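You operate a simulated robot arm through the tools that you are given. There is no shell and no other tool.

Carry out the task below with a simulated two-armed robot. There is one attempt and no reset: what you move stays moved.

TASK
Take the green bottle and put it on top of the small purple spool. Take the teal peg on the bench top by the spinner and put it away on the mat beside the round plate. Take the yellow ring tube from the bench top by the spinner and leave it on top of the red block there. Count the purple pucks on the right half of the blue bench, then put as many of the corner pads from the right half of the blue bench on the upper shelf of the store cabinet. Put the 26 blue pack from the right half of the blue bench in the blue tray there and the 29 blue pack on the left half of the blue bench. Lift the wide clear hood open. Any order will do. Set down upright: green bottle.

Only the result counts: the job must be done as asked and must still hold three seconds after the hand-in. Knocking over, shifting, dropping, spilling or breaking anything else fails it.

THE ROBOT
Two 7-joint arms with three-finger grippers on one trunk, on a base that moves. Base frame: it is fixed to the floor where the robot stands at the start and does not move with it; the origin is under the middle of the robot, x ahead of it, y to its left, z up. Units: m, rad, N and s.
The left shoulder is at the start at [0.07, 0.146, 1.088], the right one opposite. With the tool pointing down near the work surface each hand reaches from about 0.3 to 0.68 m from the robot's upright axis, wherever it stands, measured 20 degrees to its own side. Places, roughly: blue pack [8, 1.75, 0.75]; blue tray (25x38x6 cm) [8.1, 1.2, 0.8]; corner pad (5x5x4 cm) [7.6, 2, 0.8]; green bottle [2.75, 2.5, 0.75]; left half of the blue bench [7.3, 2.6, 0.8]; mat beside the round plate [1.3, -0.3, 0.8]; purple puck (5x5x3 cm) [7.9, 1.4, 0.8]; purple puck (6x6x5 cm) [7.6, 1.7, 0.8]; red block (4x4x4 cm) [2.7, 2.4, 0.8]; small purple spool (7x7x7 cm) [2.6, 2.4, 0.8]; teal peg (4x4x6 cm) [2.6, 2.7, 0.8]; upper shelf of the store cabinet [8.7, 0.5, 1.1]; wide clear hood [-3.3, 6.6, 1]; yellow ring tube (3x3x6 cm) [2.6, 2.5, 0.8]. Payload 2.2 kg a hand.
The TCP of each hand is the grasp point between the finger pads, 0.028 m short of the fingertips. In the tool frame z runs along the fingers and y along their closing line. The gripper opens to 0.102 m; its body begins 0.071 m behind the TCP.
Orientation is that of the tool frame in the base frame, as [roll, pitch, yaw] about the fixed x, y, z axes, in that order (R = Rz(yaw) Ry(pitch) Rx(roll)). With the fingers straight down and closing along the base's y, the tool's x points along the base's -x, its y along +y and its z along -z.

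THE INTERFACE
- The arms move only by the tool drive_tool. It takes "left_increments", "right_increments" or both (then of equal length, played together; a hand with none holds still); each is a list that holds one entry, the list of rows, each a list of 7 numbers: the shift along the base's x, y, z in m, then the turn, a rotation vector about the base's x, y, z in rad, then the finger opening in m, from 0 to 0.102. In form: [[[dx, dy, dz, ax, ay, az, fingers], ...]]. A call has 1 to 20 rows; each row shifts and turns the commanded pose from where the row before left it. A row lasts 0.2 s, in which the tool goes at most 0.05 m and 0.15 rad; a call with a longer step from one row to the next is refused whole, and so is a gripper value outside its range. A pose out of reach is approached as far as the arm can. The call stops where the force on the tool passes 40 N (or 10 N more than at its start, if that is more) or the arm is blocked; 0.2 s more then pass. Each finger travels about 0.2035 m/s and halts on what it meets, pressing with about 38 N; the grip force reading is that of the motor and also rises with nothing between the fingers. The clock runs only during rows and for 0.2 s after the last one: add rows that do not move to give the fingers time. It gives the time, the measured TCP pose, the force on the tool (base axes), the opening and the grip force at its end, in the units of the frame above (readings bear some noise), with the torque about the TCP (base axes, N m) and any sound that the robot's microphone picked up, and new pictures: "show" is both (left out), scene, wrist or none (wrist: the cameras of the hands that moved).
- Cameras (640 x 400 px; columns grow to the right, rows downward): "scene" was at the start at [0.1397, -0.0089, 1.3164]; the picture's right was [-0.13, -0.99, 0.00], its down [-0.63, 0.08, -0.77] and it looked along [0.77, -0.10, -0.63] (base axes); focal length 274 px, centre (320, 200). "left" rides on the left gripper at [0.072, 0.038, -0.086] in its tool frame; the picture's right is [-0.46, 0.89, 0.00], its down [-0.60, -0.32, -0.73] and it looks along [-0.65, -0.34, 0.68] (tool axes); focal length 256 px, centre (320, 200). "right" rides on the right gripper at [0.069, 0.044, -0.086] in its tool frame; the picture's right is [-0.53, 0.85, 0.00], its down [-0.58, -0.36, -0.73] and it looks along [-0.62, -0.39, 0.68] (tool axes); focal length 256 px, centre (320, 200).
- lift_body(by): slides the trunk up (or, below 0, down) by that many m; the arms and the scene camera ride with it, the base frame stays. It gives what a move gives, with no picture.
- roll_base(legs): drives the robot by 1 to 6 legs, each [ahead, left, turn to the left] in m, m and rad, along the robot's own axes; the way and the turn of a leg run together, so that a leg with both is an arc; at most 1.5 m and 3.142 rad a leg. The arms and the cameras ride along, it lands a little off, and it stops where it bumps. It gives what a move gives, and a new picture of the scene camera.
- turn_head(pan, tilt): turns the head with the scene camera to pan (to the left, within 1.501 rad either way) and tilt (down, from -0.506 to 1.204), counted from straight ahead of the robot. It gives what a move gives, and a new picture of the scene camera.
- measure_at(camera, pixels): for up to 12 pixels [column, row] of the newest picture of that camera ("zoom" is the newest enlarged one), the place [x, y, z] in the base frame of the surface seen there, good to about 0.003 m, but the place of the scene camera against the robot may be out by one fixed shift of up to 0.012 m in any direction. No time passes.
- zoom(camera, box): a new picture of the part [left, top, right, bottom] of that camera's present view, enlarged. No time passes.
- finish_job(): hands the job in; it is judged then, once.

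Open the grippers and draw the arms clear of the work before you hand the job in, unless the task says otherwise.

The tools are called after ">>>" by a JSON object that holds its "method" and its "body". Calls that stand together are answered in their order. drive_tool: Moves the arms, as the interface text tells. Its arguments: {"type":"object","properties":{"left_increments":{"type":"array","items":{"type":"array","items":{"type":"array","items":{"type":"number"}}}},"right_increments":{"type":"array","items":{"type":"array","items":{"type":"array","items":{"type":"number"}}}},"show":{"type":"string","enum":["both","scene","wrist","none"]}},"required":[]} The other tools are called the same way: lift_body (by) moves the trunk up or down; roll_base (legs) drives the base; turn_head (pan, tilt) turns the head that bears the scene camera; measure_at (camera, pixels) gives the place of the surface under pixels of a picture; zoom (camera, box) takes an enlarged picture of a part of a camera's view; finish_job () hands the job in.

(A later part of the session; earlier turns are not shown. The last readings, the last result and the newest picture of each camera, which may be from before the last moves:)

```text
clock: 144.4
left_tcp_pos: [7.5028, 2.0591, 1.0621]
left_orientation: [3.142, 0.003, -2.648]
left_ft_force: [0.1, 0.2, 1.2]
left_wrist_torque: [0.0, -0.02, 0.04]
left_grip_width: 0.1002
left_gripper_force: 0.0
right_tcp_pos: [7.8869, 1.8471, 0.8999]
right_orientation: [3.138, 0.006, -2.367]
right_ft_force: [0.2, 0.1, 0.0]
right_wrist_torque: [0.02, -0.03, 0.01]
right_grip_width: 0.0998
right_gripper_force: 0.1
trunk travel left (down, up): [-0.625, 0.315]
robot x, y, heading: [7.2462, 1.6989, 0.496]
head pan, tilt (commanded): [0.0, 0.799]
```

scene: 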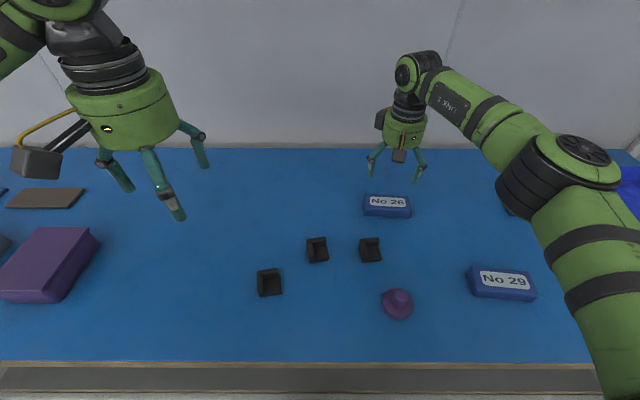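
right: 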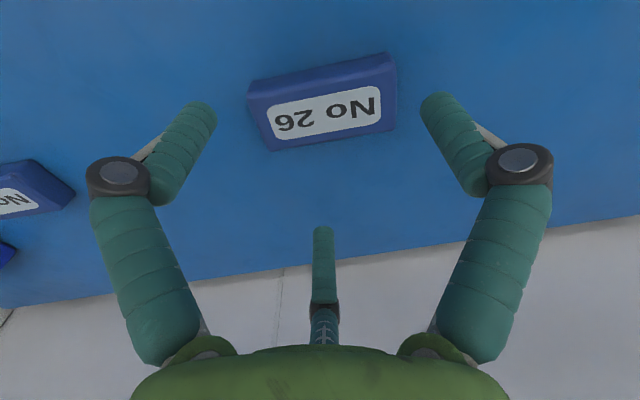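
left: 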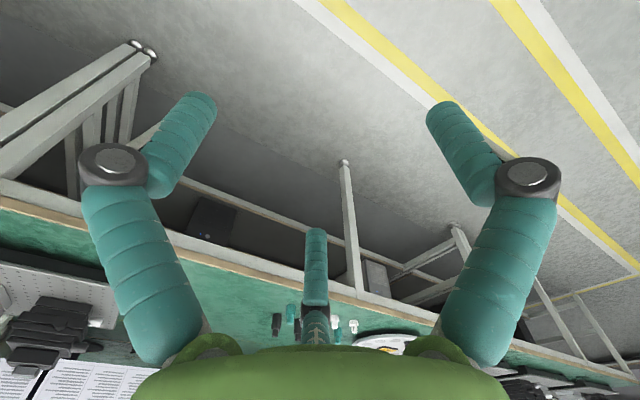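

Now I align: shift (−17,−9) mm, rotate +0.14, and re-measure with the wrist camera.

>>> {"method": "drive_tool", "body": {"right_increments": [[[-0.0171, -0.0092, -0.01, 0, 0, 0.14, 0.1], [0, 0, 0, 0, 0, 0, 0.1]]], "show": "wrist"}}

>>> {"method": "zoom", "body": {"camera": "right", "box": [230, 20, 420, 170]}}

```text
clock: 145.0
left_tcp_pos: [7.5048, 2.0611, 1.0601]
left_orientation: [3.14, 0.001, -2.648]
left_ft_force: [0.4, 0.9, 0.1]
left_wrist_torque: [-0.01, 0.02, 0.03]
left_grip_width: 0.1002
left_gripper_force: 0.1
right_tcp_pos: [7.871, 1.8381, 0.8867]
right_orientation: [3.137, 0.003, -2.226]
right_ft_force: [0.2, 0.7, -0.1]
right_wrist_torque: [-0.02, 0.01, -0.01]
right_grip_width: 0.1001
right_gripper_force: 0.0
trunk travel left (down, up): [-0.625, 0.315]
robot x, y, heading: [7.2496, 1.6959, 0.496]
head pan, tilt (commanded): [0.0, 0.799]
```

right: 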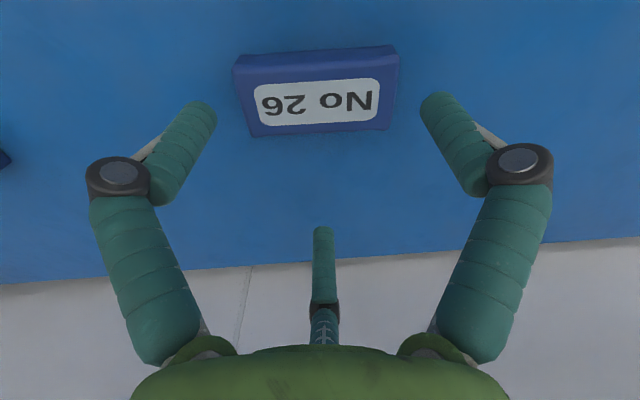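

```text
2.67 times, centred on (325, 95) of right
```

zoom: 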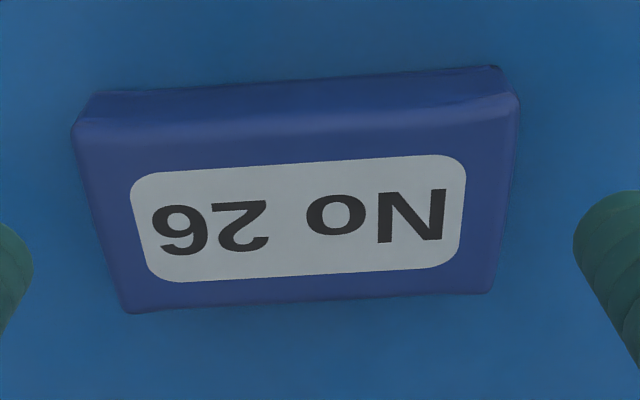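

>>> {"method": "measure_at", "body": {"camera": "zoom", "pixels": [[80, 137], [512, 104], [490, 287], [130, 307], [300, 215], [290, 100], [30, 30]]}}

```text
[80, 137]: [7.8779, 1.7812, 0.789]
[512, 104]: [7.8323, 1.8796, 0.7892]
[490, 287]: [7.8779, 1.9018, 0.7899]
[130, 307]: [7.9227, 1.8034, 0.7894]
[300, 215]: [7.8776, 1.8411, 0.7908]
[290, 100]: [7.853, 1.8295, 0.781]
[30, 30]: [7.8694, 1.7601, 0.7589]
```

Alignment is right. I descend to z≈0.794 and close on the pack's long sides.

>>> {"method": "drive_tool", "body": {"right_increments": [[[-0.001, 0, -0.04, 0, 0, 0.01, 0.1], [0, 0, -0.035, 0, 0, 0, 0.1], [0, 0, -0.016, 0, 0, 0, 0.1], [0, 0, 0, 0, 0, 0, 0.1], [0, 0, 0, 0, 0, 0, 0.07], [0, 0, 0, 0, 0, 0, 0.045], [0, 0, 0, 0, 0, 0, 0.045], [0, 0, 0, 0, 0, 0, 0.045]]], "show": "both"}}

```text
clock: 146.8
left_tcp_pos: [7.5051, 2.0607, 1.0627]
left_orientation: [-3.142, 0.002, -2.646]
left_ft_force: [0.6, -0.2, -0.2]
left_wrist_torque: [0.01, -0.02, 0.01]
left_grip_width: 0.1
left_gripper_force: 0.0
right_tcp_pos: [7.869, 1.8369, 0.8041]
right_orientation: [3.14, 0.007, -2.219]
right_ft_force: [2.3, 0.2, 5.2]
right_wrist_torque: [-0.05, -0.14, 0.07]
right_grip_width: 0.08
right_gripper_force: 37.7
right hand out of reach, approached as far as the arm can: row 3
trunk travel left (down, up): [-0.625, 0.315]
robot x, y, heading: [7.2549, 1.6973, 0.491]
head pan, tilt (commanded): [0.0, 0.799]
```

scene: 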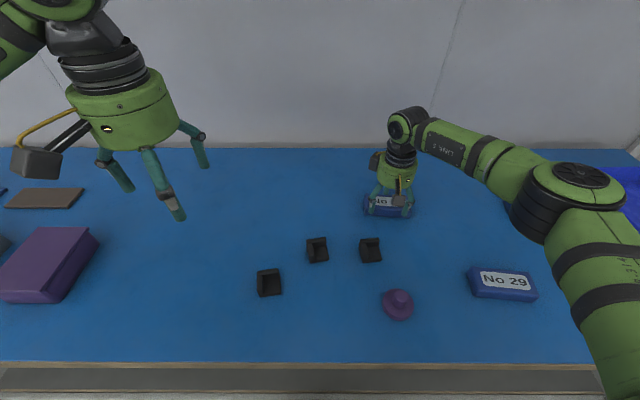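
right: 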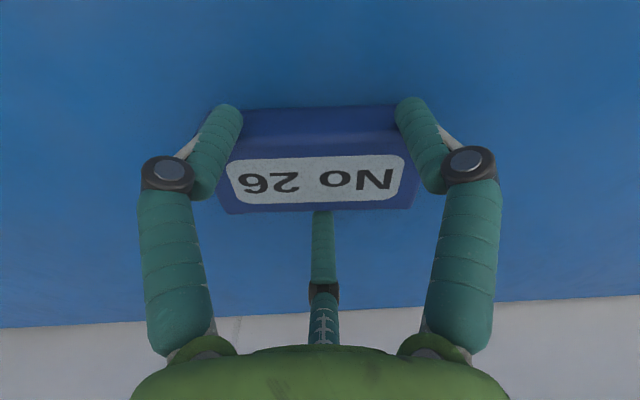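

Gripped at z=0.804 but only ~14 mm deep since reach stopped the descent. I reopen, lower the trunk 8 mm, and regrip deeper.

>>> {"method": "drive_tool", "body": {"right_increments": [[[0, 0, 0, 0, 0, 0, 0.1], [0, 0, 0, 0, 0, 0, 0.1]]], "show": "none"}}

>>> {"method": "lift_body", "body": {"by": -0.008}}

>>> {"method": "drive_tool", "body": {"right_increments": [[[0, 0, 0, 0, 0, 0, 0.1], [0, 0, 0, 0, 0, 0, 0.08], [0, 0, 0, 0, 0, 0, 0.05], [0, 0, 0, 0, 0, 0, 0.04], [0, 0, 0, 0, 0, 0, 0.04]]], "show": "both"}}

```text
clock: 147.4
left_tcp_pos: [7.5044, 2.0606, 1.0605]
left_orientation: [-3.141, 0.001, -2.648]
left_ft_force: [1.0, 0.7, -0.1]
left_wrist_torque: [-0.01, 0.0, 0.01]
left_grip_width: 0.0999
left_gripper_force: 0.1
right_tcp_pos: [7.8694, 1.8378, 0.8045]
right_orientation: [3.14, 0.007, -2.22]
right_ft_force: [0.6, -0.5, 0.3]
right_wrist_torque: [0.05, 0.04, -0.01]
right_grip_width: 0.1
right_gripper_force: 0.2
trunk travel left (down, up): [-0.625, 0.315]
robot x, y, heading: [7.2516, 1.7014, 0.497]
head pan, tilt (commanded): [0.0, 0.799]
```

```text
clock: 147.9
left_tcp_pos: [7.5054, 2.0602, 1.0528]
left_orientation: [3.142, 0.001, -2.648]
left_ft_force: [0.2, -0.5, 0.4]
left_wrist_torque: [0.02, 0.02, 0.0]
left_grip_width: 0.1003
left_gripper_force: 0.0
right_tcp_pos: [7.8691, 1.8395, 0.7962]
right_orientation: [3.14, 0.006, -2.221]
right_ft_force: [-0.3, -0.1, -0.1]
right_wrist_torque: [-0.02, 0.01, 0.0]
right_grip_width: 0.1002
right_gripper_force: 0.1
trunk travel left (down, up): [-0.617, 0.323]
robot x, y, heading: [7.2496, 1.6978, 0.495]
head pan, tilt (commanded): [0.0, 0.799]
```

```text
clock: 149.1
left_tcp_pos: [7.5041, 2.0608, 1.0541]
left_orientation: [-3.141, 0.001, -2.647]
left_ft_force: [0.4, 0.1, -0.1]
left_wrist_torque: [-0.03, 0.01, 0.03]
left_grip_width: 0.0998
left_gripper_force: 0.1
right_tcp_pos: [7.8698, 1.8374, 0.7961]
right_orientation: [3.139, 0.005, -2.222]
right_ft_force: [1.2, 0.2, 2.0]
right_wrist_torque: [0.02, -0.01, -0.01]
right_grip_width: 0.0801
right_gripper_force: 38.0
trunk travel left (down, up): [-0.617, 0.323]
robot x, y, heading: [7.2512, 1.702, 0.496]
head pan, tilt (commanded): [0.0, 0.799]
```

scene: 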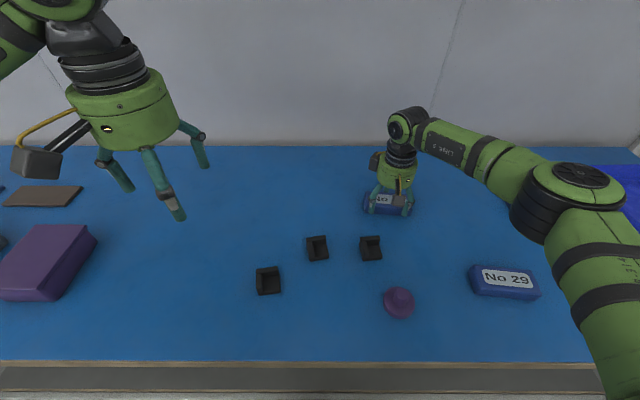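
right: 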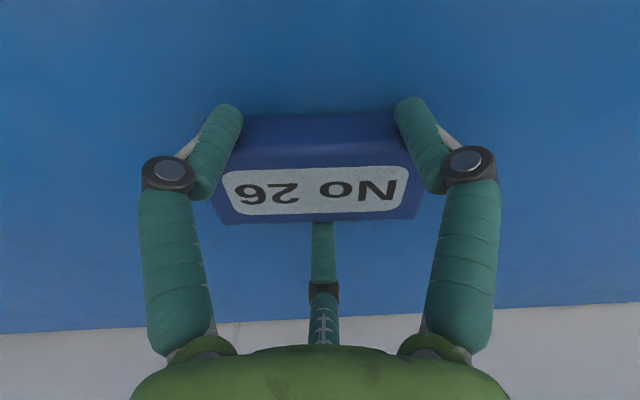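

Regripped at z=0.796 (width 0.080, 38 N). I lift gently 3 cm and check the pack follows.

>>> {"method": "drive_tool", "body": {"right_increments": [[[0, 0, 0.01, 0, 0, 0, 0.04], [0, 0, 0.02, 0, 0, 0, 0.04], [0, 0, 0, 0, 0, 0, 0.04]]], "show": "both"}}

```text
clock: 149.9
left_tcp_pos: [7.5047, 2.0604, 1.0531]
left_orientation: [3.141, 0.001, -2.649]
left_ft_force: [-0.9, -0.8, 0.0]
left_wrist_torque: [-0.01, 0.01, 0.01]
left_grip_width: 0.1
left_gripper_force: 0.0
right_tcp_pos: [7.8691, 1.8377, 0.8258]
right_orientation: [3.139, 0.003, -2.219]
right_ft_force: [0.0, -0.1, 0.2]
right_wrist_torque: [0.01, 0.02, -0.01]
right_grip_width: 0.0799
right_gripper_force: 38.6
trunk travel left (down, up): [-0.617, 0.323]
robot x, y, heading: [7.2491, 1.6982, 0.495]
head pan, tilt (commanded): [0.0, 0.799]
```

scene: 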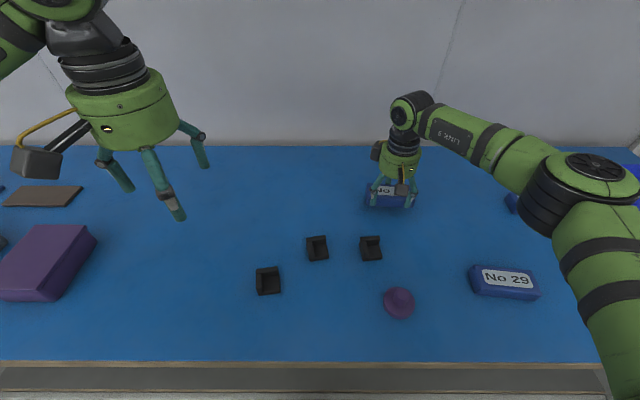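
right: 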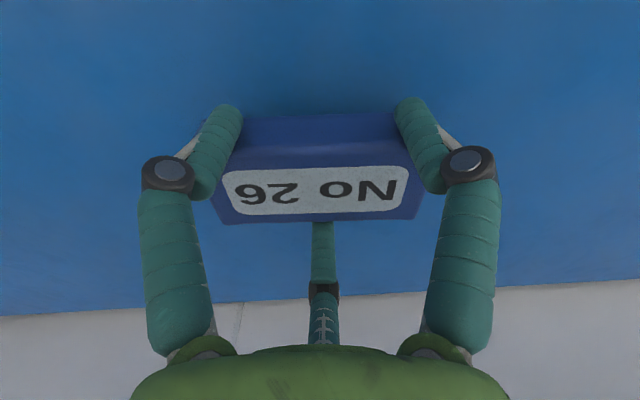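

The pack came up with the hand. I lift it to ~1.0 m and retract a little, then strafe right toward the tray.

>>> {"method": "drive_tool", "body": {"right_increments": [[[0, 0, 0.04, 0, 0, 0, 0.04], [0, 0, 0.04, 0, 0, 0, 0.04], [0, 0, 0.04, 0, 0, 0, 0.04], [-0.03, -0.016, 0.03, 0, 0, 0, 0.04], [-0.035, -0.019, 0.02, 0, 0, 0, 0.04], [-0.035, -0.019, 0, 0, 0, 0, 0.04], [0, 0, 0, 0, 0, 0, 0.04]]], "show": "wrist"}}

>>> {"method": "roll_base", "body": {"legs": [[0, -0.6, 0]]}}

```text
clock: 151.5
left_tcp_pos: [7.5049, 2.0609, 1.0527]
left_orientation: [-3.141, 0.001, -2.649]
left_ft_force: [0.0, -0.2, 0.3]
left_wrist_torque: [-0.01, 0.0, -0.01]
left_grip_width: 0.0998
left_gripper_force: 0.0
right_tcp_pos: [7.7692, 1.7843, 0.9958]
right_orientation: [3.139, 0.005, -2.22]
right_ft_force: [0.4, 0.8, 0.0]
right_wrist_torque: [-0.03, 0.06, -0.01]
right_grip_width: 0.0801
right_gripper_force: 38.1
trunk travel left (down, up): [-0.617, 0.323]
robot x, y, heading: [7.2525, 1.7026, 0.496]
head pan, tilt (commanded): [0.0, 0.799]
```

right: 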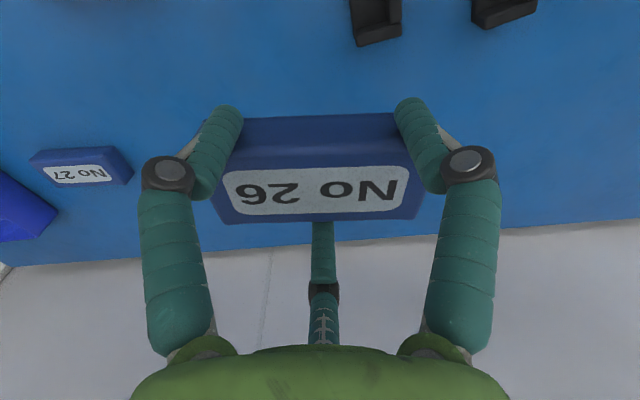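

```text
clock: 154.9
left_tcp_pos: [7.7869, 1.5383, 1.0546]
left_orientation: [3.142, 0.002, -2.651]
left_ft_force: [-0.5, 0.5, 0.2]
left_wrist_torque: [0.0, 0.0, -0.01]
left_grip_width: 0.1001
left_gripper_force: 0.2
right_tcp_pos: [8.0508, 1.2608, 0.9968]
right_orientation: [3.139, 0.005, -2.222]
right_ft_force: [0.1, 0.1, -0.5]
right_wrist_torque: [0.0, 0.03, 0.01]
right_grip_width: 0.0802
right_gripper_force: 38.2
trunk travel left (down, up): [-0.617, 0.323]
robot x, y, heading: [7.5311, 1.177, 0.494]
head pan, tilt (commanded): [0.0, 0.799]
```

scene: 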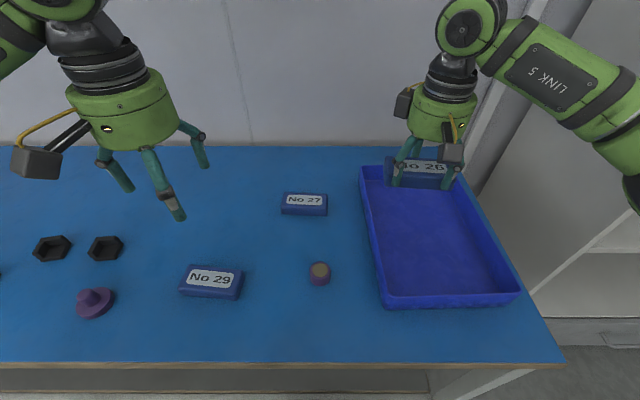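

Now the tray is in view at (440,240), empty; still just two pucks in view. I measure tray rim and floor.

>>> {"method": "measure_at", "body": {"camera": "scene", "pixels": [[363, 170], [386, 302], [518, 290], [400, 240], [440, 240], [480, 260], [440, 280], [400, 190], [490, 230], [450, 200], [378, 240], [320, 265]]}}

>>> {"method": "zoom", "body": {"camera": "scene", "box": [340, 140, 560, 320]}}

```text
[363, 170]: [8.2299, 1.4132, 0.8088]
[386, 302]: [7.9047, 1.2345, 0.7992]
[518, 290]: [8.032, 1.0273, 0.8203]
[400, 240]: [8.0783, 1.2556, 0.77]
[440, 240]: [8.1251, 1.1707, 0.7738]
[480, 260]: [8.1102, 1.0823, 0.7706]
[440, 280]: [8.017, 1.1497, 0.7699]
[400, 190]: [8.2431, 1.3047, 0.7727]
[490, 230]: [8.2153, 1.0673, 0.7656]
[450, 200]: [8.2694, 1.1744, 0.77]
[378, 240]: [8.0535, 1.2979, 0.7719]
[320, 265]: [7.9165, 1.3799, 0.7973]
```

```text
2.22 times, centred on (450, 230) of scene
```

zoom: 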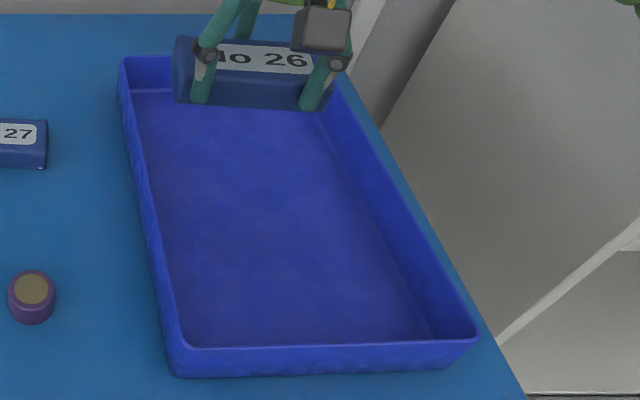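

Tray centre ≈ (8.131,1.2205), floor ≈ 0.768, rim 0.82. I move the pack over the tray centre and lower to just above the floor.

>>> {"method": "drive_tool", "body": {"right_increments": [[[0.037, -0.022, 0, 0, 0, 0, 0.04], [0.037, -0.022, 0, 0, 0, 0, 0.04], [0, 0, -0.045, 0, 0, 0, 0.04], [0, 0, -0.045, 0, 0, 0, 0.04], [0, 0, -0.045, 0, 0, 0, 0.04], [0, 0, -0.04, 0, 0, 0, 0.04], [0, 0, 0, 0, 0, 0, 0.04]]], "show": "both"}}

```text
clock: 156.5
left_tcp_pos: [7.7872, 1.5385, 1.0538]
left_orientation: [3.14, 0.002, -2.649]
left_ft_force: [-0.4, 0.0, 0.4]
left_wrist_torque: [-0.06, -0.01, -0.02]
left_grip_width: 0.1002
left_gripper_force: 0.2
right_tcp_pos: [8.1244, 1.2158, 0.8198]
right_orientation: [3.14, 0.005, -2.222]
right_ft_force: [-0.8, 0.1, -1.2]
right_wrist_torque: [-0.03, -0.01, 0.0]
right_grip_width: 0.0799
right_gripper_force: 38.0
trunk travel left (down, up): [-0.617, 0.323]
robot x, y, heading: [7.5281, 1.178, 0.494]
head pan, tilt (commanded): [0.0, 0.799]
```

scene: 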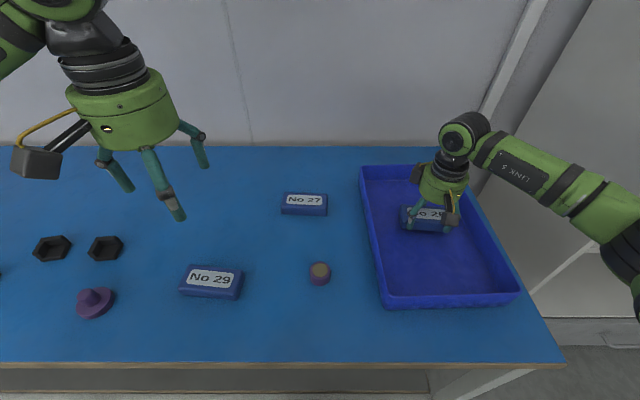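
right: 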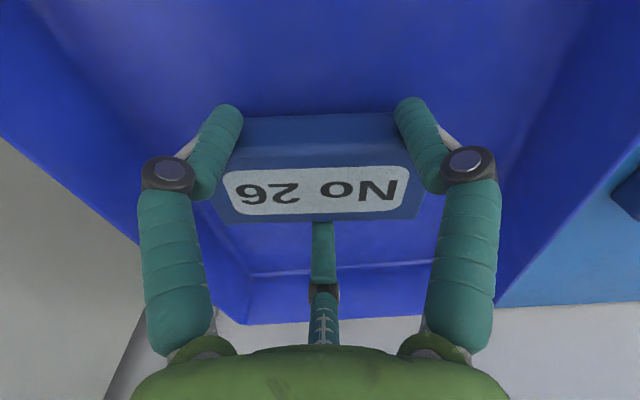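

The pack is inside the tray, ~1.5 cm above the floor. I lower gently to contact.

>>> {"method": "drive_tool", "body": {"right_increments": [[[0, 0, -0.008, 0, 0, 0, 0.04], [0, 0, -0.004, 0, 0, 0, 0.04], [0, 0, -0.003, 0, 0, 0, 0.04], [0, 0, 0, 0, 0, 0, 0.04]]], "show": "none"}}

```text
clock: 157.5
left_tcp_pos: [7.7866, 1.5374, 1.0533]
left_orientation: [-3.141, 0.003, -2.649]
left_ft_force: [0.0, -0.2, -0.3]
left_wrist_torque: [-0.01, -0.04, -0.03]
left_grip_width: 0.0998
left_gripper_force: 0.0
right_tcp_pos: [8.1258, 1.2166, 0.8051]
right_orientation: [3.14, 0.006, -2.222]
right_ft_force: [-0.5, 0.3, -0.3]
right_wrist_torque: [-0.02, 0.02, 0.03]
right_grip_width: 0.0802
right_gripper_force: 38.4
trunk travel left (down, up): [-0.617, 0.323]
robot x, y, heading: [7.5335, 1.175, 0.496]
head pan, tilt (commanded): [0.0, 0.799]
```

>>> {"method": "drive_tool", "body": {"right_increments": [[[0, 0, -0.002, 0, 0, 0, 0.04], [0, 0, -0.002, 0, 0, 0, 0.04], [0, 0, 0, 0, 0, 0, 0.04]]], "show": "none"}}

```text
clock: 158.3
left_tcp_pos: [7.788, 1.5371, 1.0546]
left_orientation: [-3.14, 0.002, -2.649]
left_ft_force: [0.9, -0.3, -0.2]
left_wrist_torque: [0.02, -0.01, -0.01]
left_grip_width: 0.1003
left_gripper_force: 0.0
right_tcp_pos: [8.1254, 1.2167, 0.8025]
right_orientation: [-3.141, 0.003, -2.221]
right_ft_force: [0.2, 0.6, -0.8]
right_wrist_torque: [0.0, 0.01, 0.0]
right_grip_width: 0.0803
right_gripper_force: 38.5
trunk travel left (down, up): [-0.617, 0.323]
robot x, y, heading: [7.5328, 1.1779, 0.491]
head pan, tilt (commanded): [0.0, 0.799]
```

No contact yet; I lower another 2 mm at a time.

>>> {"method": "drive_tool", "body": {"right_increments": [[[0, 0, -0.002, 0, 0, 0, 0.04], [0, 0, 0, 0, 0, 0, 0.04]]], "show": "wrist"}}

>>> {"method": "measure_at", "body": {"camera": "right", "pixels": [[320, 60], [250, 60], [400, 60], [320, 140], [220, 280], [300, 215]]}}

```text
clock: 158.9
left_tcp_pos: [7.7863, 1.5384, 1.0527]
left_orientation: [3.141, 0.001, -2.649]
left_ft_force: [-0.4, 0.0, -0.1]
left_wrist_torque: [-0.04, 0.03, 0.0]
left_grip_width: 0.0998
left_gripper_force: 0.1
right_tcp_pos: [8.1253, 1.2168, 0.7997]
right_orientation: [3.139, 0.007, -2.223]
right_ft_force: [1.4, -0.1, 2.6]
right_wrist_torque: [-0.17, -0.03, 0.03]
right_grip_width: 0.08
right_gripper_force: 38.1
trunk travel left (down, up): [-0.617, 0.323]
robot x, y, heading: [7.5325, 1.1792, 0.493]
head pan, tilt (commanded): [0.0, 0.799]
```

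right: 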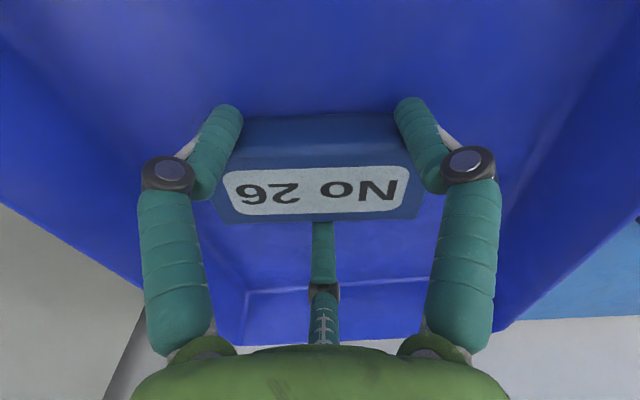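

```text
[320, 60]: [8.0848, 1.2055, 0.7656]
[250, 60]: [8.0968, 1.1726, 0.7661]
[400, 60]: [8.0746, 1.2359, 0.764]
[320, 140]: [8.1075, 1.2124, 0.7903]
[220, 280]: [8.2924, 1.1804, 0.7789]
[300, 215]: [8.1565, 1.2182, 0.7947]
```

Contact (2.6 N, floor ≈0.7655). I release the pack and raise the hand.

>>> {"method": "drive_tool", "body": {"right_increments": [[[0, 0, 0, 0, 0, 0, 0.09], [0, 0, 0, 0, 0, 0, 0.1], [0, 0, 0, 0, 0, 0, 0.1], [0, 0, 0.03, 0, 0, 0, 0.1], [0, 0, 0.045, 0, 0, 0, 0.1], [0, 0, 0.045, 0, 0, 0, 0.1], [0, 0, 0.045, 0, 0, 0, 0.1], [0, 0, 0.03, 0, 0, 0, 0.1]]], "show": "both"}}

```text
clock: 160.7
left_tcp_pos: [7.7872, 1.5373, 1.0527]
left_orientation: [3.14, 0.0, -2.648]
left_ft_force: [-0.4, 0.2, 0.0]
left_wrist_torque: [0.02, -0.01, -0.04]
left_grip_width: 0.0998
left_gripper_force: 0.1
right_tcp_pos: [8.125, 1.2163, 0.996]
right_orientation: [3.14, 0.005, -2.222]
right_ft_force: [0.4, -0.3, -1.1]
right_wrist_torque: [0.05, -0.03, -0.02]
right_grip_width: 0.1001
right_gripper_force: 0.0
trunk travel left (down, up): [-0.617, 0.323]
robot x, y, heading: [7.5322, 1.1756, 0.495]
head pan, tilt (commanded): [0.0, 0.799]
```

scene: 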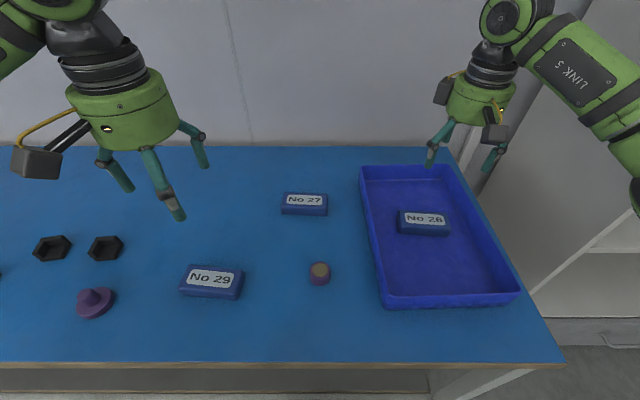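
right: 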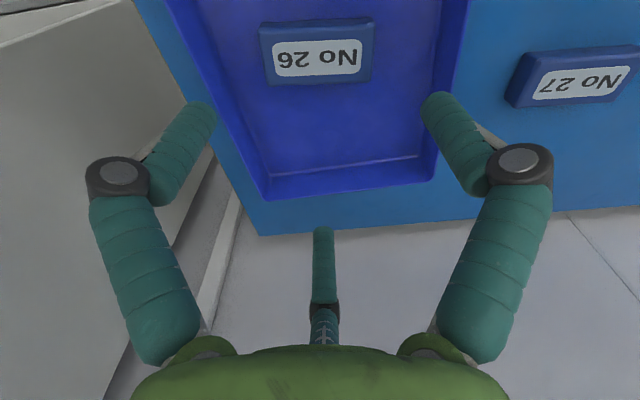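

Pack 26 lies in the tray. Pack 29 at about (7.79,1.56) is almost under the left hand; I lower the left hand some to get its wrist view.

>>> {"method": "drive_tool", "body": {"left_increments": [[[0, 0, -0.04, 0, 0, 0, 0.1], [0, 0, -0.03, 0, 0, 0, 0.1], [0, 0, 0, 0, 0, 0, 0.1]]], "show": "wrist"}}

```text
clock: 161.5
left_tcp_pos: [7.7872, 1.5372, 0.9823]
left_orientation: [3.141, 0.002, -2.649]
left_ft_force: [-0.1, 0.3, 0.2]
left_wrist_torque: [-0.03, 0.0, -0.01]
left_grip_width: 0.0997
left_gripper_force: 0.2
right_tcp_pos: [8.124, 1.2154, 0.9932]
right_orientation: [3.14, 0.005, -2.221]
right_ft_force: [0.3, -0.1, 0.6]
right_wrist_torque: [-0.03, 0.03, 0.02]
right_grip_width: 0.1001
right_gripper_force: 0.1
trunk travel left (down, up): [-0.617, 0.323]
robot x, y, heading: [7.5278, 1.1761, 0.499]
head pan, tilt (commanded): [0.0, 0.799]
```

left: 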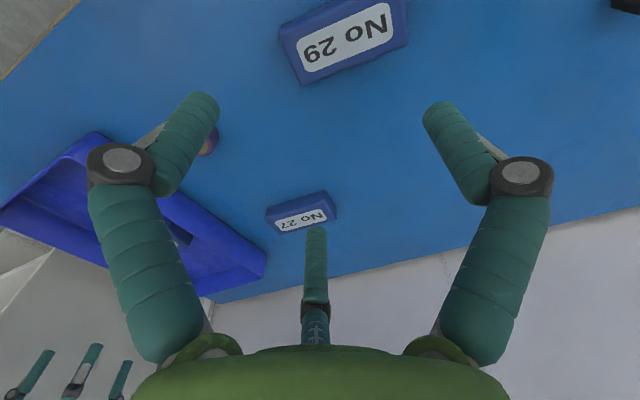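

>>> {"method": "zoom", "body": {"camera": "left", "box": [260, 0, 430, 100]}}

```text
3.76 times, centred on (345, 50) of left
```

zoom: 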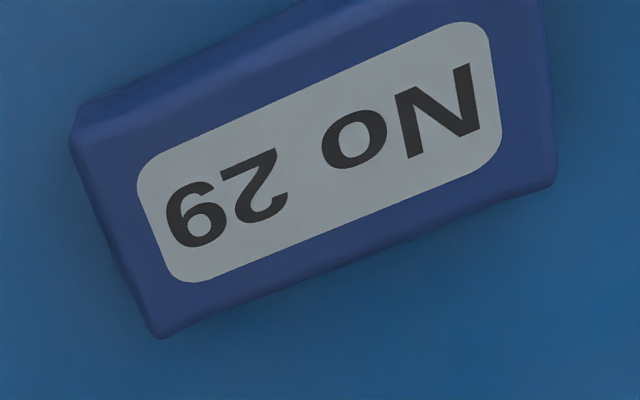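

>>> {"method": "measure_at", "body": {"camera": "zoom", "pixels": [[80, 145], [162, 330], [548, 185], [320, 152], [142, 165], [180, 280], [500, 155], [480, 28], [40, 300]]}}

>>> {"method": "measure_at", "body": {"camera": "left", "pixels": [[282, 38], [404, 5], [408, 45], [304, 84], [215, 110], [440, 110], [316, 235]]}}

```text
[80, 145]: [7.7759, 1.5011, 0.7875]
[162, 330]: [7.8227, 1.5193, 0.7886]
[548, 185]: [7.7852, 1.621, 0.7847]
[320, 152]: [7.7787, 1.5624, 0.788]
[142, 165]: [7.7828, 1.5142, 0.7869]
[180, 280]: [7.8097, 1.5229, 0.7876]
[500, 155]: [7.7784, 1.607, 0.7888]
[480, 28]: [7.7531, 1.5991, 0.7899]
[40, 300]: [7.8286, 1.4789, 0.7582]
```

```text
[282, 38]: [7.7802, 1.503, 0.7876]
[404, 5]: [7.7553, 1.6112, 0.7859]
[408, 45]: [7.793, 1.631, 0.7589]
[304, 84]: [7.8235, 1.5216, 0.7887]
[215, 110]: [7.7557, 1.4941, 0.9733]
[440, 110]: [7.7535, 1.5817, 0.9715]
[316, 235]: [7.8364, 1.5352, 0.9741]
```

Pack 29: centre (7.7806,1.5611), long axis at ~110.5°. I rotate the left hand +0.40 rad, align and descend partway.

>>> {"method": "drive_tool", "body": {"left_increments": [[[-0.005, 0.007, -0.02, 0, 0, 0.134, 0.1], [-0.005, 0.007, -0.03, 0, 0, 0.133, 0.1], [-0.0045, 0.007, -0.03, 0, 0, 0.133, 0.1], [0, 0, -0.02, 0, 0, 0, 0.1], [0, 0, 0, 0, 0, 0, 0.1]]], "show": "wrist"}}

>>> {"method": "zoom", "body": {"camera": "left", "box": [220, 10, 420, 170]}}

```text
clock: 162.7
left_tcp_pos: [7.7729, 1.5589, 0.8835]
left_orientation: [3.141, 0.002, -2.249]
left_ft_force: [-0.1, -0.3, 0.0]
left_wrist_torque: [0.01, -0.01, 0.02]
left_grip_width: 0.0999
left_gripper_force: 0.1
right_tcp_pos: [8.1253, 1.2173, 0.9946]
right_orientation: [3.14, 0.005, -2.222]
right_ft_force: [0.4, -0.3, -0.5]
right_wrist_torque: [-0.01, 0.01, 0.0]
right_grip_width: 0.1001
right_gripper_force: 0.1
trunk travel left (down, up): [-0.617, 0.323]
robot x, y, heading: [7.5266, 1.1757, 0.493]
head pan, tilt (commanded): [0.0, 0.799]
```

left: 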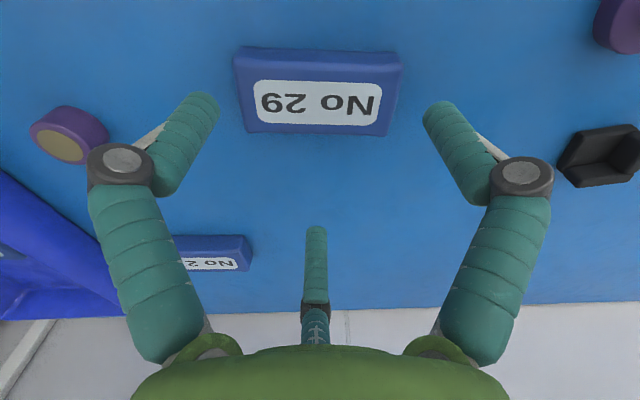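

```text
2.50 times, centred on (320, 90) of left
```

zoom: 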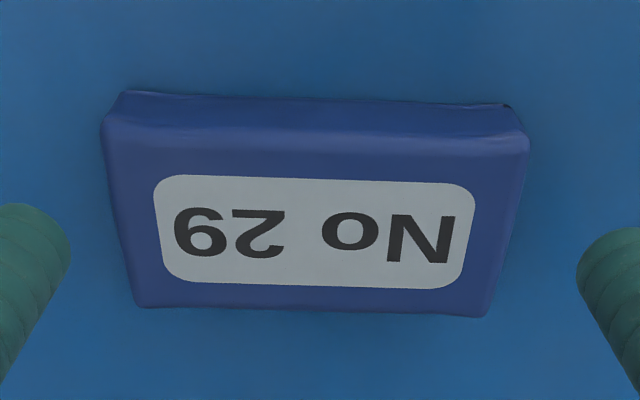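

>>> {"method": "measure_at", "body": {"camera": "zoom", "pixels": [[110, 132], [520, 143], [487, 308], [143, 300], [315, 232]]}}

```text
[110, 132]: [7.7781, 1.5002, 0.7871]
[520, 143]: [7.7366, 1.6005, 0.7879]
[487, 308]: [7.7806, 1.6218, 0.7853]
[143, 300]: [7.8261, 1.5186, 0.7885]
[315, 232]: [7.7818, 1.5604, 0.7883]
```

Aligned. I descend to z≈0.795 and close on pack 29.

>>> {"method": "drive_tool", "body": {"left_increments": [[[-0.0005, -0.001, -0.04, 0, 0, 0.02, 0.1], [0, 0, -0.035, 0, 0, 0, 0.1], [0, 0, -0.0135, 0, 0, 0, 0.1], [0, 0, 0, 0, 0, 0, 0.1], [0, 0, 0, 0, 0, 0, 0.085], [0, 0, 0, 0, 0, 0, 0.06], [0, 0, 0, 0, 0, 0, 0.04], [0, 0, 0, 0, 0, 0, 0.04]]], "show": "wrist"}}

```text
clock: 164.5
left_tcp_pos: [7.7721, 1.5569, 0.7951]
left_orientation: [3.14, 0.004, -2.23]
left_ft_force: [0.2, 0.8, 1.8]
left_wrist_torque: [0.04, -0.06, -0.02]
left_grip_width: 0.0803
left_gripper_force: 38.3
right_tcp_pos: [8.1251, 1.2172, 0.9943]
right_orientation: [3.14, 0.005, -2.221]
right_ft_force: [-0.1, 1.1, 0.6]
right_wrist_torque: [0.0, 0.03, 0.02]
right_grip_width: 0.0999
right_gripper_force: 0.0
trunk travel left (down, up): [-0.617, 0.323]
robot x, y, heading: [7.5321, 1.1783, 0.49]
head pan, tilt (commanded): [0.0, 0.799]
```

left: 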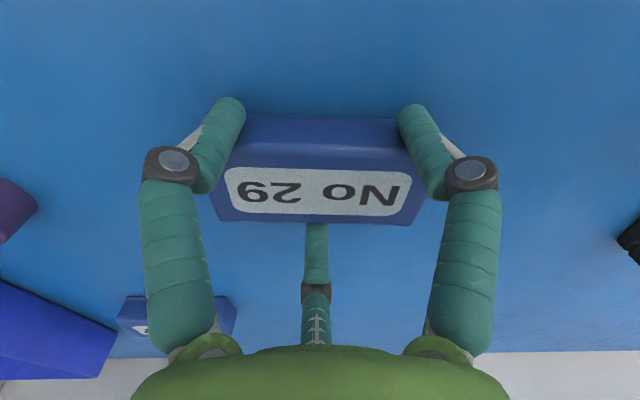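

Pack 29 is gripped. I lift the left hand to ~1.0 m and tuck the right hand back at the same time.

>>> {"method": "drive_tool", "body": {"left_increments": [[[0, 0, 0.02, 0, 0, 0, 0.04], [0, 0, 0.04, 0, 0, 0, 0.04], [0, 0, 0.045, 0, 0, 0, 0.04], [0, 0, 0.045, 0, 0, 0, 0.04], [0, 0, 0.045, 0, 0, 0, 0.04], [0, 0, 0.02, 0, 0, 0, 0.04], [0, 0, 0, 0, 0, 0, 0.04]]], "right_increments": [[[-0.026, -0.005, 0.01, 0, 0, -0.071, 0.1], [-0.026, -0.005, 0.01, 0, 0, -0.071, 0.1], [-0.026, -0.005, 0.01, 0, 0, -0.071, 0.1], [-0.026, -0.005, 0.01, 0, 0, -0.071, 0.1], [-0.026, -0.005, 0.01, 0, 0, -0.071, 0.1], [-0.026, -0.005, 0.01, 0, 0, -0.071, 0.1], [0, 0, 0, 0, 0, 0, 0.1]]], "show": "both"}}

```text
clock: 166.1
left_tcp_pos: [7.773, 1.5581, 1.0108]
left_orientation: [-3.141, 0.0, -2.229]
left_ft_force: [-0.3, 0.0, -0.3]
left_wrist_torque: [-0.02, -0.01, -0.04]
left_grip_width: 0.0803
left_gripper_force: 37.9
right_tcp_pos: [7.9679, 1.1872, 1.0541]
right_orientation: [3.141, 0.006, -2.649]
right_ft_force: [0.5, -0.1, 0.3]
right_wrist_torque: [0.0, 0.0, -0.01]
right_grip_width: 0.1001
right_gripper_force: 0.1
trunk travel left (down, up): [-0.617, 0.323]
robot x, y, heading: [7.528, 1.1822, 0.497]
head pan, tilt (commanded): [0.0, 0.799]
```

scene: 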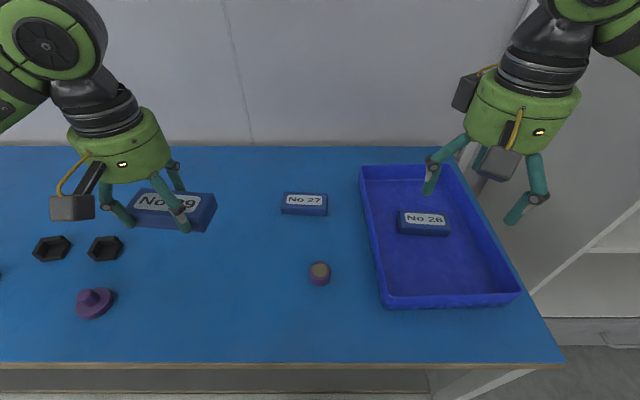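
right: 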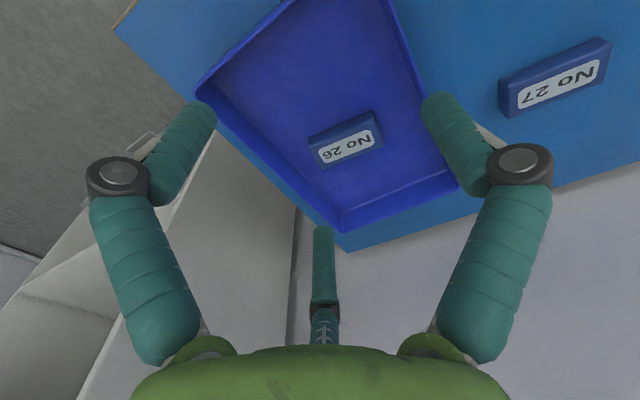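
left: 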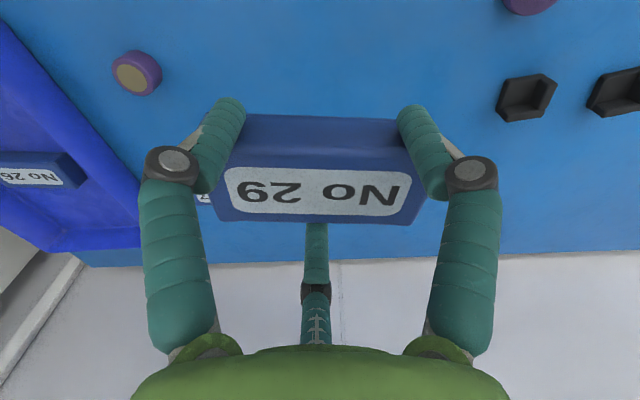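

Both fine. I strafe left toward the left half of the bench with pack 29 held high, then look for free space.

>>> {"method": "roll_base", "body": {"legs": [[0, 0.95, 0]]}}

>>> {"method": "turn_head", "body": {"pan": 0.15, "tilt": 0.8}}

```text
clock: 171.1
left_tcp_pos: [7.3236, 2.3949, 1.0113]
left_orientation: [3.14, 0.001, -2.23]
left_ft_force: [-0.2, 0.0, -1.2]
left_wrist_torque: [0.0, 0.0, 0.0]
left_grip_width: 0.0801
left_gripper_force: 37.8
right_tcp_pos: [7.518, 2.0233, 1.0544]
right_orientation: [3.139, 0.005, -2.649]
right_ft_force: [-0.2, -0.3, 0.0]
right_wrist_torque: [-0.02, 0.0, 0.02]
right_grip_width: 0.0999
right_gripper_force: 0.1
trunk travel left (down, up): [-0.617, 0.323]
robot x, y, heading: [7.0825, 2.015, 0.494]
head pan, tilt (commanded): [0.0, 0.799]
```

scene: 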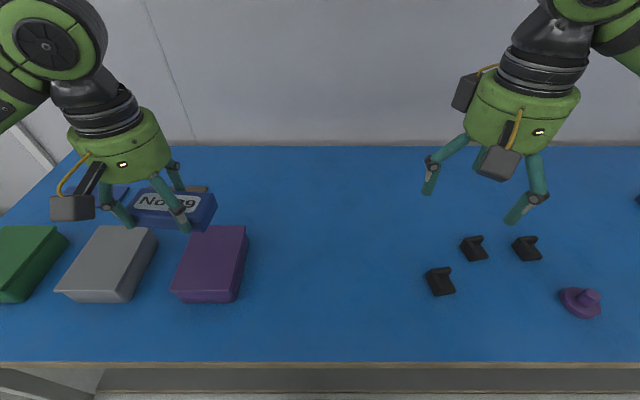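

```text
clock: 171.8
left_tcp_pos: [7.3239, 2.3945, 1.0104]
left_orientation: [3.141, 0.001, -2.232]
left_ft_force: [-0.6, -0.5, -1.9]
left_wrist_torque: [0.02, -0.01, 0.01]
left_grip_width: 0.0801
left_gripper_force: 38.2
right_tcp_pos: [7.5178, 2.0245, 1.0552]
right_orientation: [3.141, 0.005, -2.65]
right_ft_force: [-0.4, 0.5, 0.9]
right_wrist_torque: [0.0, -0.01, -0.02]
right_grip_width: 0.1
right_gripper_force: 0.0
trunk travel left (down, up): [-0.617, 0.323]
robot x, y, heading: [7.0828, 2.0145, 0.494]
head pan, tilt (commanded): [0.15, 0.799]
```

scene: 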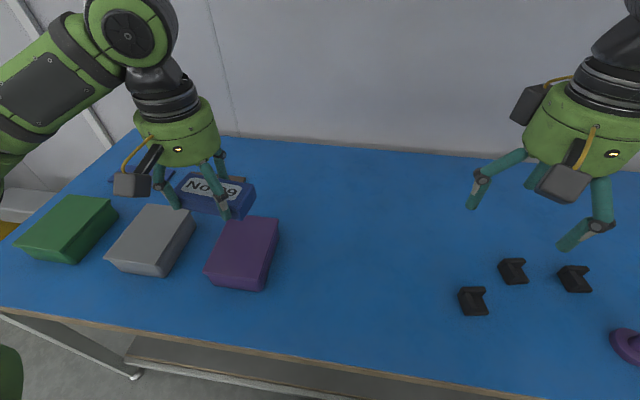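

Free space lies between the purple box (240,250) and the pads (470,300). I measure the box edges, bench ends and free area.

>>> {"method": "measure_at", "body": {"camera": "scene", "pixels": [[279, 222], [265, 288], [235, 260], [245, 180], [320, 240], [340, 200], [320, 180], [133, 140], [10, 310], [473, 302], [300, 350], [232, 148]]}}

```text
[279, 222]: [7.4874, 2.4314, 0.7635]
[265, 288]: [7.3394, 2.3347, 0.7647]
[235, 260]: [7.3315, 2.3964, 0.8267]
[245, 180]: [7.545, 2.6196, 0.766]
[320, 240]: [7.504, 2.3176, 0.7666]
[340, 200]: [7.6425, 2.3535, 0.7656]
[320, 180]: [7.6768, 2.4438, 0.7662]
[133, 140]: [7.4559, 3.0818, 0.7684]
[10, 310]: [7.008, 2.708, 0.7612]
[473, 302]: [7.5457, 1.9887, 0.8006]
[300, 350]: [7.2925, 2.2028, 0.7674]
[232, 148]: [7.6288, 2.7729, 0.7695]
```

I zoom into the left half to see what lies behind the boxes.

>>> {"method": "zoom", "body": {"camera": "scene", "box": [0, 120, 320, 320]}}

>>> {"method": "measure_at", "body": {"camera": "scene", "pixels": [[118, 212], [75, 258], [195, 220], [158, 272], [150, 240], [65, 225], [125, 178], [236, 181], [245, 152], [200, 160], [140, 160], [170, 190]]}}

```text
2.00 times, centred on (160, 220) of scene
```

zoom: 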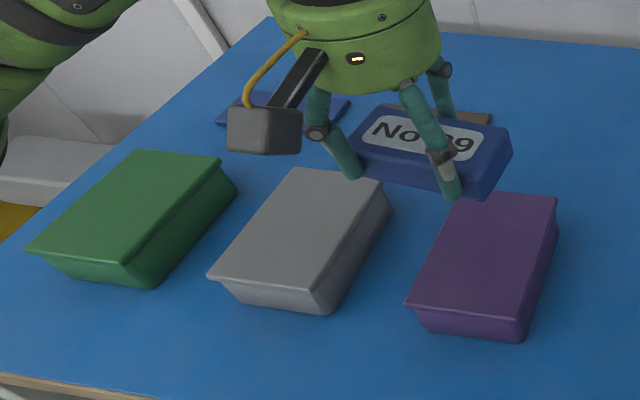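

```text
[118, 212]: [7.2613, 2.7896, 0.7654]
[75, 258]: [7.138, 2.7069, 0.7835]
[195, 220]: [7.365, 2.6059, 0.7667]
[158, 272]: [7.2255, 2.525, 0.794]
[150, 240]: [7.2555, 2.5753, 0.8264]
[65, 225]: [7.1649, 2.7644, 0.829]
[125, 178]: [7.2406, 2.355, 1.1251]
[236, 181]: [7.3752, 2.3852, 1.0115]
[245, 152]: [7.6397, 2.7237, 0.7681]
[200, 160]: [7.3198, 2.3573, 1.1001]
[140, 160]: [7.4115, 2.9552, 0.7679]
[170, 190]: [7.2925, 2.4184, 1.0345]
```

The left half holds green, gray and purple boxes with plates behind. The best free spot near them is just right of the purple box; I measure the purple lid/bottom right edges precisely in the zoom picture.

>>> {"method": "measure_at", "body": {"camera": "zoom", "pixels": [[550, 200], [535, 250], [515, 305], [552, 245], [520, 332], [420, 300], [460, 200], [430, 325], [380, 185], [322, 298], [570, 250], [540, 335]]}}

```text
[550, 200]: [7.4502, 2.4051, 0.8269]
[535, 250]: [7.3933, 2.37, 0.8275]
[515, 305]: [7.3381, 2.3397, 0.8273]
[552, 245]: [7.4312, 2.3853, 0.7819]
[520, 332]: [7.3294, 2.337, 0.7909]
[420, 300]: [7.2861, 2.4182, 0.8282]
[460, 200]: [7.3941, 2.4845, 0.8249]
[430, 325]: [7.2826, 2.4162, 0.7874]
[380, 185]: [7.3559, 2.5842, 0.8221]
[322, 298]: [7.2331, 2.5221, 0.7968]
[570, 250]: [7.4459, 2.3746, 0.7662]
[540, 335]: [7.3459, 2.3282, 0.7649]
```

The purple box's lid spans d≈−2.09…−2.19 with its back edge at s≈6.32, so there is free bench directly behind it, well inside the left half. I move the pack above that spot (7.476,2.491), aligning it with the bench.

>>> {"method": "drive_tool", "body": {"left_increments": [[[0.038, 0.024, 0, 0, 0, 0.025, 0.04], [0.038, 0.024, 0, 0, 0, 0.025, 0.04], [0.038, 0.024, 0, 0, 0, 0.025, 0.04], [0.0377, 0.0241, 0, 0, 0, 0.025, 0.04], [0, 0, 0, 0, 0, 0, 0.04]]], "show": "both"}}

```text
clock: 173.0
left_tcp_pos: [7.4758, 2.4907, 1.0128]
left_orientation: [-3.141, 0.004, -2.132]
left_ft_force: [-0.3, -1.2, -0.5]
left_wrist_torque: [0.01, 0.0, 0.01]
left_grip_width: 0.08
left_gripper_force: 37.9
right_tcp_pos: [7.5191, 2.0231, 1.055]
right_orientation: [3.14, 0.005, -2.647]
right_ft_force: [-0.6, -0.6, 0.0]
right_wrist_torque: [0.05, -0.04, 0.05]
right_grip_width: 0.1002
right_gripper_force: 0.1
trunk travel left (down, up): [-0.617, 0.323]
robot x, y, heading: [7.0841, 2.0116, 0.489]
head pan, tilt (commanded): [0.15, 0.799]
```

scene: 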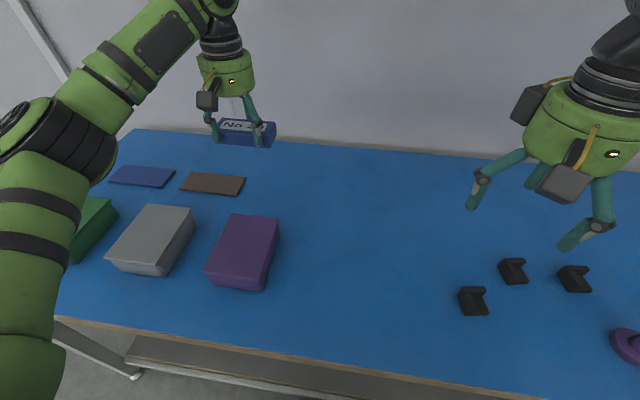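
left: 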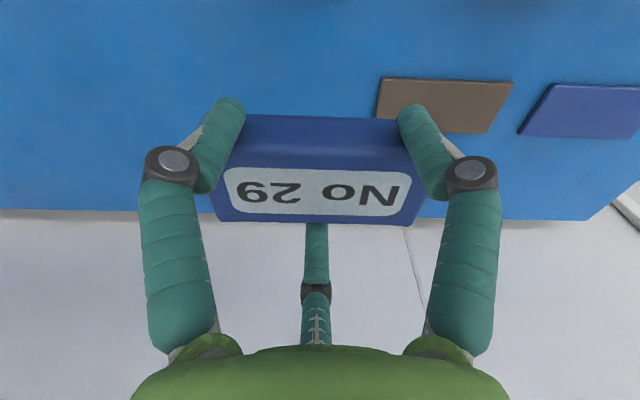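

The brown plate is at (212,184) behind the boxes. I measure it and the purple box's back edge to confirm clearance.

>>> {"method": "measure_at", "body": {"camera": "scene", "pixels": [[182, 184], [193, 173], [244, 178], [237, 194], [278, 219], [233, 214], [279, 240], [255, 195], [265, 180], [290, 190]]}}

>>> {"method": "measure_at", "body": {"camera": "left", "pixels": [[382, 80], [510, 85], [380, 115], [320, 60], [250, 60], [400, 40]]}}

```text
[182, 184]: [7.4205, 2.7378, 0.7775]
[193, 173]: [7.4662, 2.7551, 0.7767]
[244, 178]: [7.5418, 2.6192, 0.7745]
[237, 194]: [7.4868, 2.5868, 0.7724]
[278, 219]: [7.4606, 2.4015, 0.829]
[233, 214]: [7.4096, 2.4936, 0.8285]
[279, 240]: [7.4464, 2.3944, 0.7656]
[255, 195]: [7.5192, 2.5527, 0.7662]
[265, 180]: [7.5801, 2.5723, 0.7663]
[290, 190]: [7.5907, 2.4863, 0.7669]
```

```text
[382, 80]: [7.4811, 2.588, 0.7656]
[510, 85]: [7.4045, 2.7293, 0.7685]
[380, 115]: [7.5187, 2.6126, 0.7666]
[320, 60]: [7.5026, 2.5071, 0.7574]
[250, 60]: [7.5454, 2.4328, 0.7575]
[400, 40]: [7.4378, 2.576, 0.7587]
```

Clear: pack footprint stays ≥3 cm from the brown plate and ~4 cm from the purple lid. I descend to about 1.5 cm above contact.

>>> {"method": "drive_tool", "body": {"left_increments": [[[0, 0, -0.045, 0, 0, 0, 0.04], [0, 0, -0.045, 0, 0, 0, 0.04], [0, 0, -0.045, 0, 0, 0, 0.04], [0, 0, -0.045, 0, 0, 0, 0.04], [0, 0, -0.018, 0, 0, 0, 0.04], [0, 0, 0, 0, 0, 0, 0.04]]], "show": "both"}}

>>> {"method": "zoom", "body": {"camera": "scene", "box": [160, 120, 320, 300]}}

```text
clock: 174.4
left_tcp_pos: [7.4748, 2.4908, 0.8141]
left_orientation: [3.141, 0.001, -2.128]
left_ft_force: [0.0, -0.1, 0.1]
left_wrist_torque: [0.02, 0.02, 0.01]
left_grip_width: 0.08
left_gripper_force: 38.2
right_tcp_pos: [7.5194, 2.0236, 1.0544]
right_orientation: [3.14, 0.004, -2.648]
right_ft_force: [-0.4, 0.7, 0.2]
right_wrist_torque: [-0.02, -0.01, 0.01]
right_grip_width: 0.1
right_gripper_force: 0.0
trunk travel left (down, up): [-0.617, 0.323]
robot x, y, heading: [7.0806, 2.0178, 0.492]
head pan, tilt (commanded): [0.15, 0.799]
```

scene: 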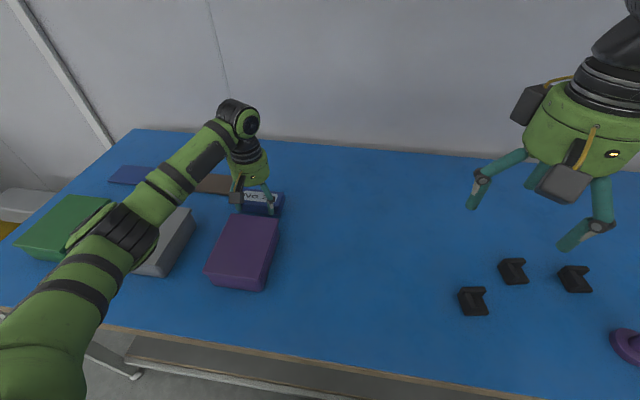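
left: 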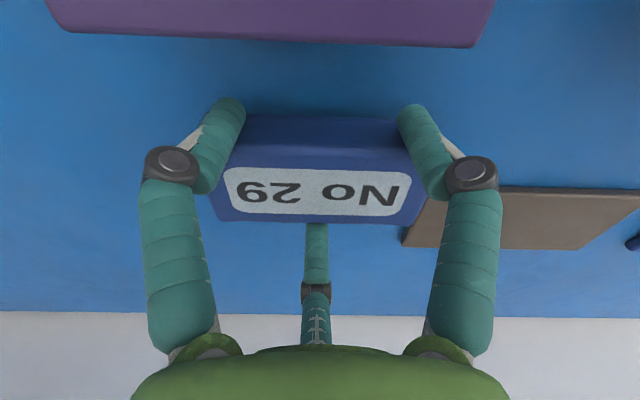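

```text
2.22 times, centred on (240, 210) of scene
```

zoom: 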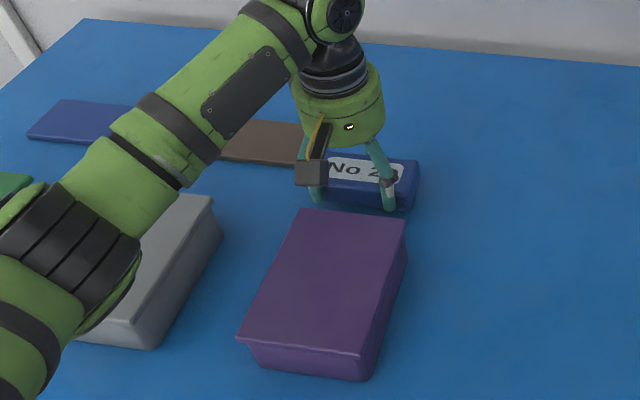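

The pack is hovering cleanly with room all around. I check the left forearm/elbow height over the gray box before the final lowering.

>>> {"method": "measure_at", "body": {"camera": "scene", "pixels": [[125, 235], [150, 210], [190, 170], [80, 280], [140, 255]]}}

>>> {"method": "drive_tool", "body": {"left_increments": [[[0, 0, -0.008, 0, 0, 0, 0.04], [0, 0, -0.005, 0, 0, 0, 0.04], [0, 0, -0.002, 0, 0, 0, 0.04], [0, 0, 0, 0, 0, 0, 0.04]]], "show": "none"}}

```text
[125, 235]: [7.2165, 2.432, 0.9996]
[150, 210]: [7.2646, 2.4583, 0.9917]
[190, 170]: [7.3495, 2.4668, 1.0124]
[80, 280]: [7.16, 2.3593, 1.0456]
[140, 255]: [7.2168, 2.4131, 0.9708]
```

```text
clock: 175.4
left_tcp_pos: [7.4758, 2.4924, 0.7977]
left_orientation: [3.141, -0.001, -2.128]
left_ft_force: [0.5, -0.5, -0.9]
left_wrist_torque: [0.0, -0.02, 0.01]
left_grip_width: 0.0799
left_gripper_force: 37.9
right_tcp_pos: [7.519, 2.0235, 1.0549]
right_orientation: [3.14, 0.005, -2.65]
right_ft_force: [-0.6, -0.1, -0.2]
right_wrist_torque: [0.04, 0.04, -0.02]
right_grip_width: 0.1
right_gripper_force: 0.0
trunk travel left (down, up): [-0.617, 0.323]
robot x, y, heading: [7.0832, 2.0128, 0.492]
head pan, tilt (commanded): [0.15, 0.799]
```

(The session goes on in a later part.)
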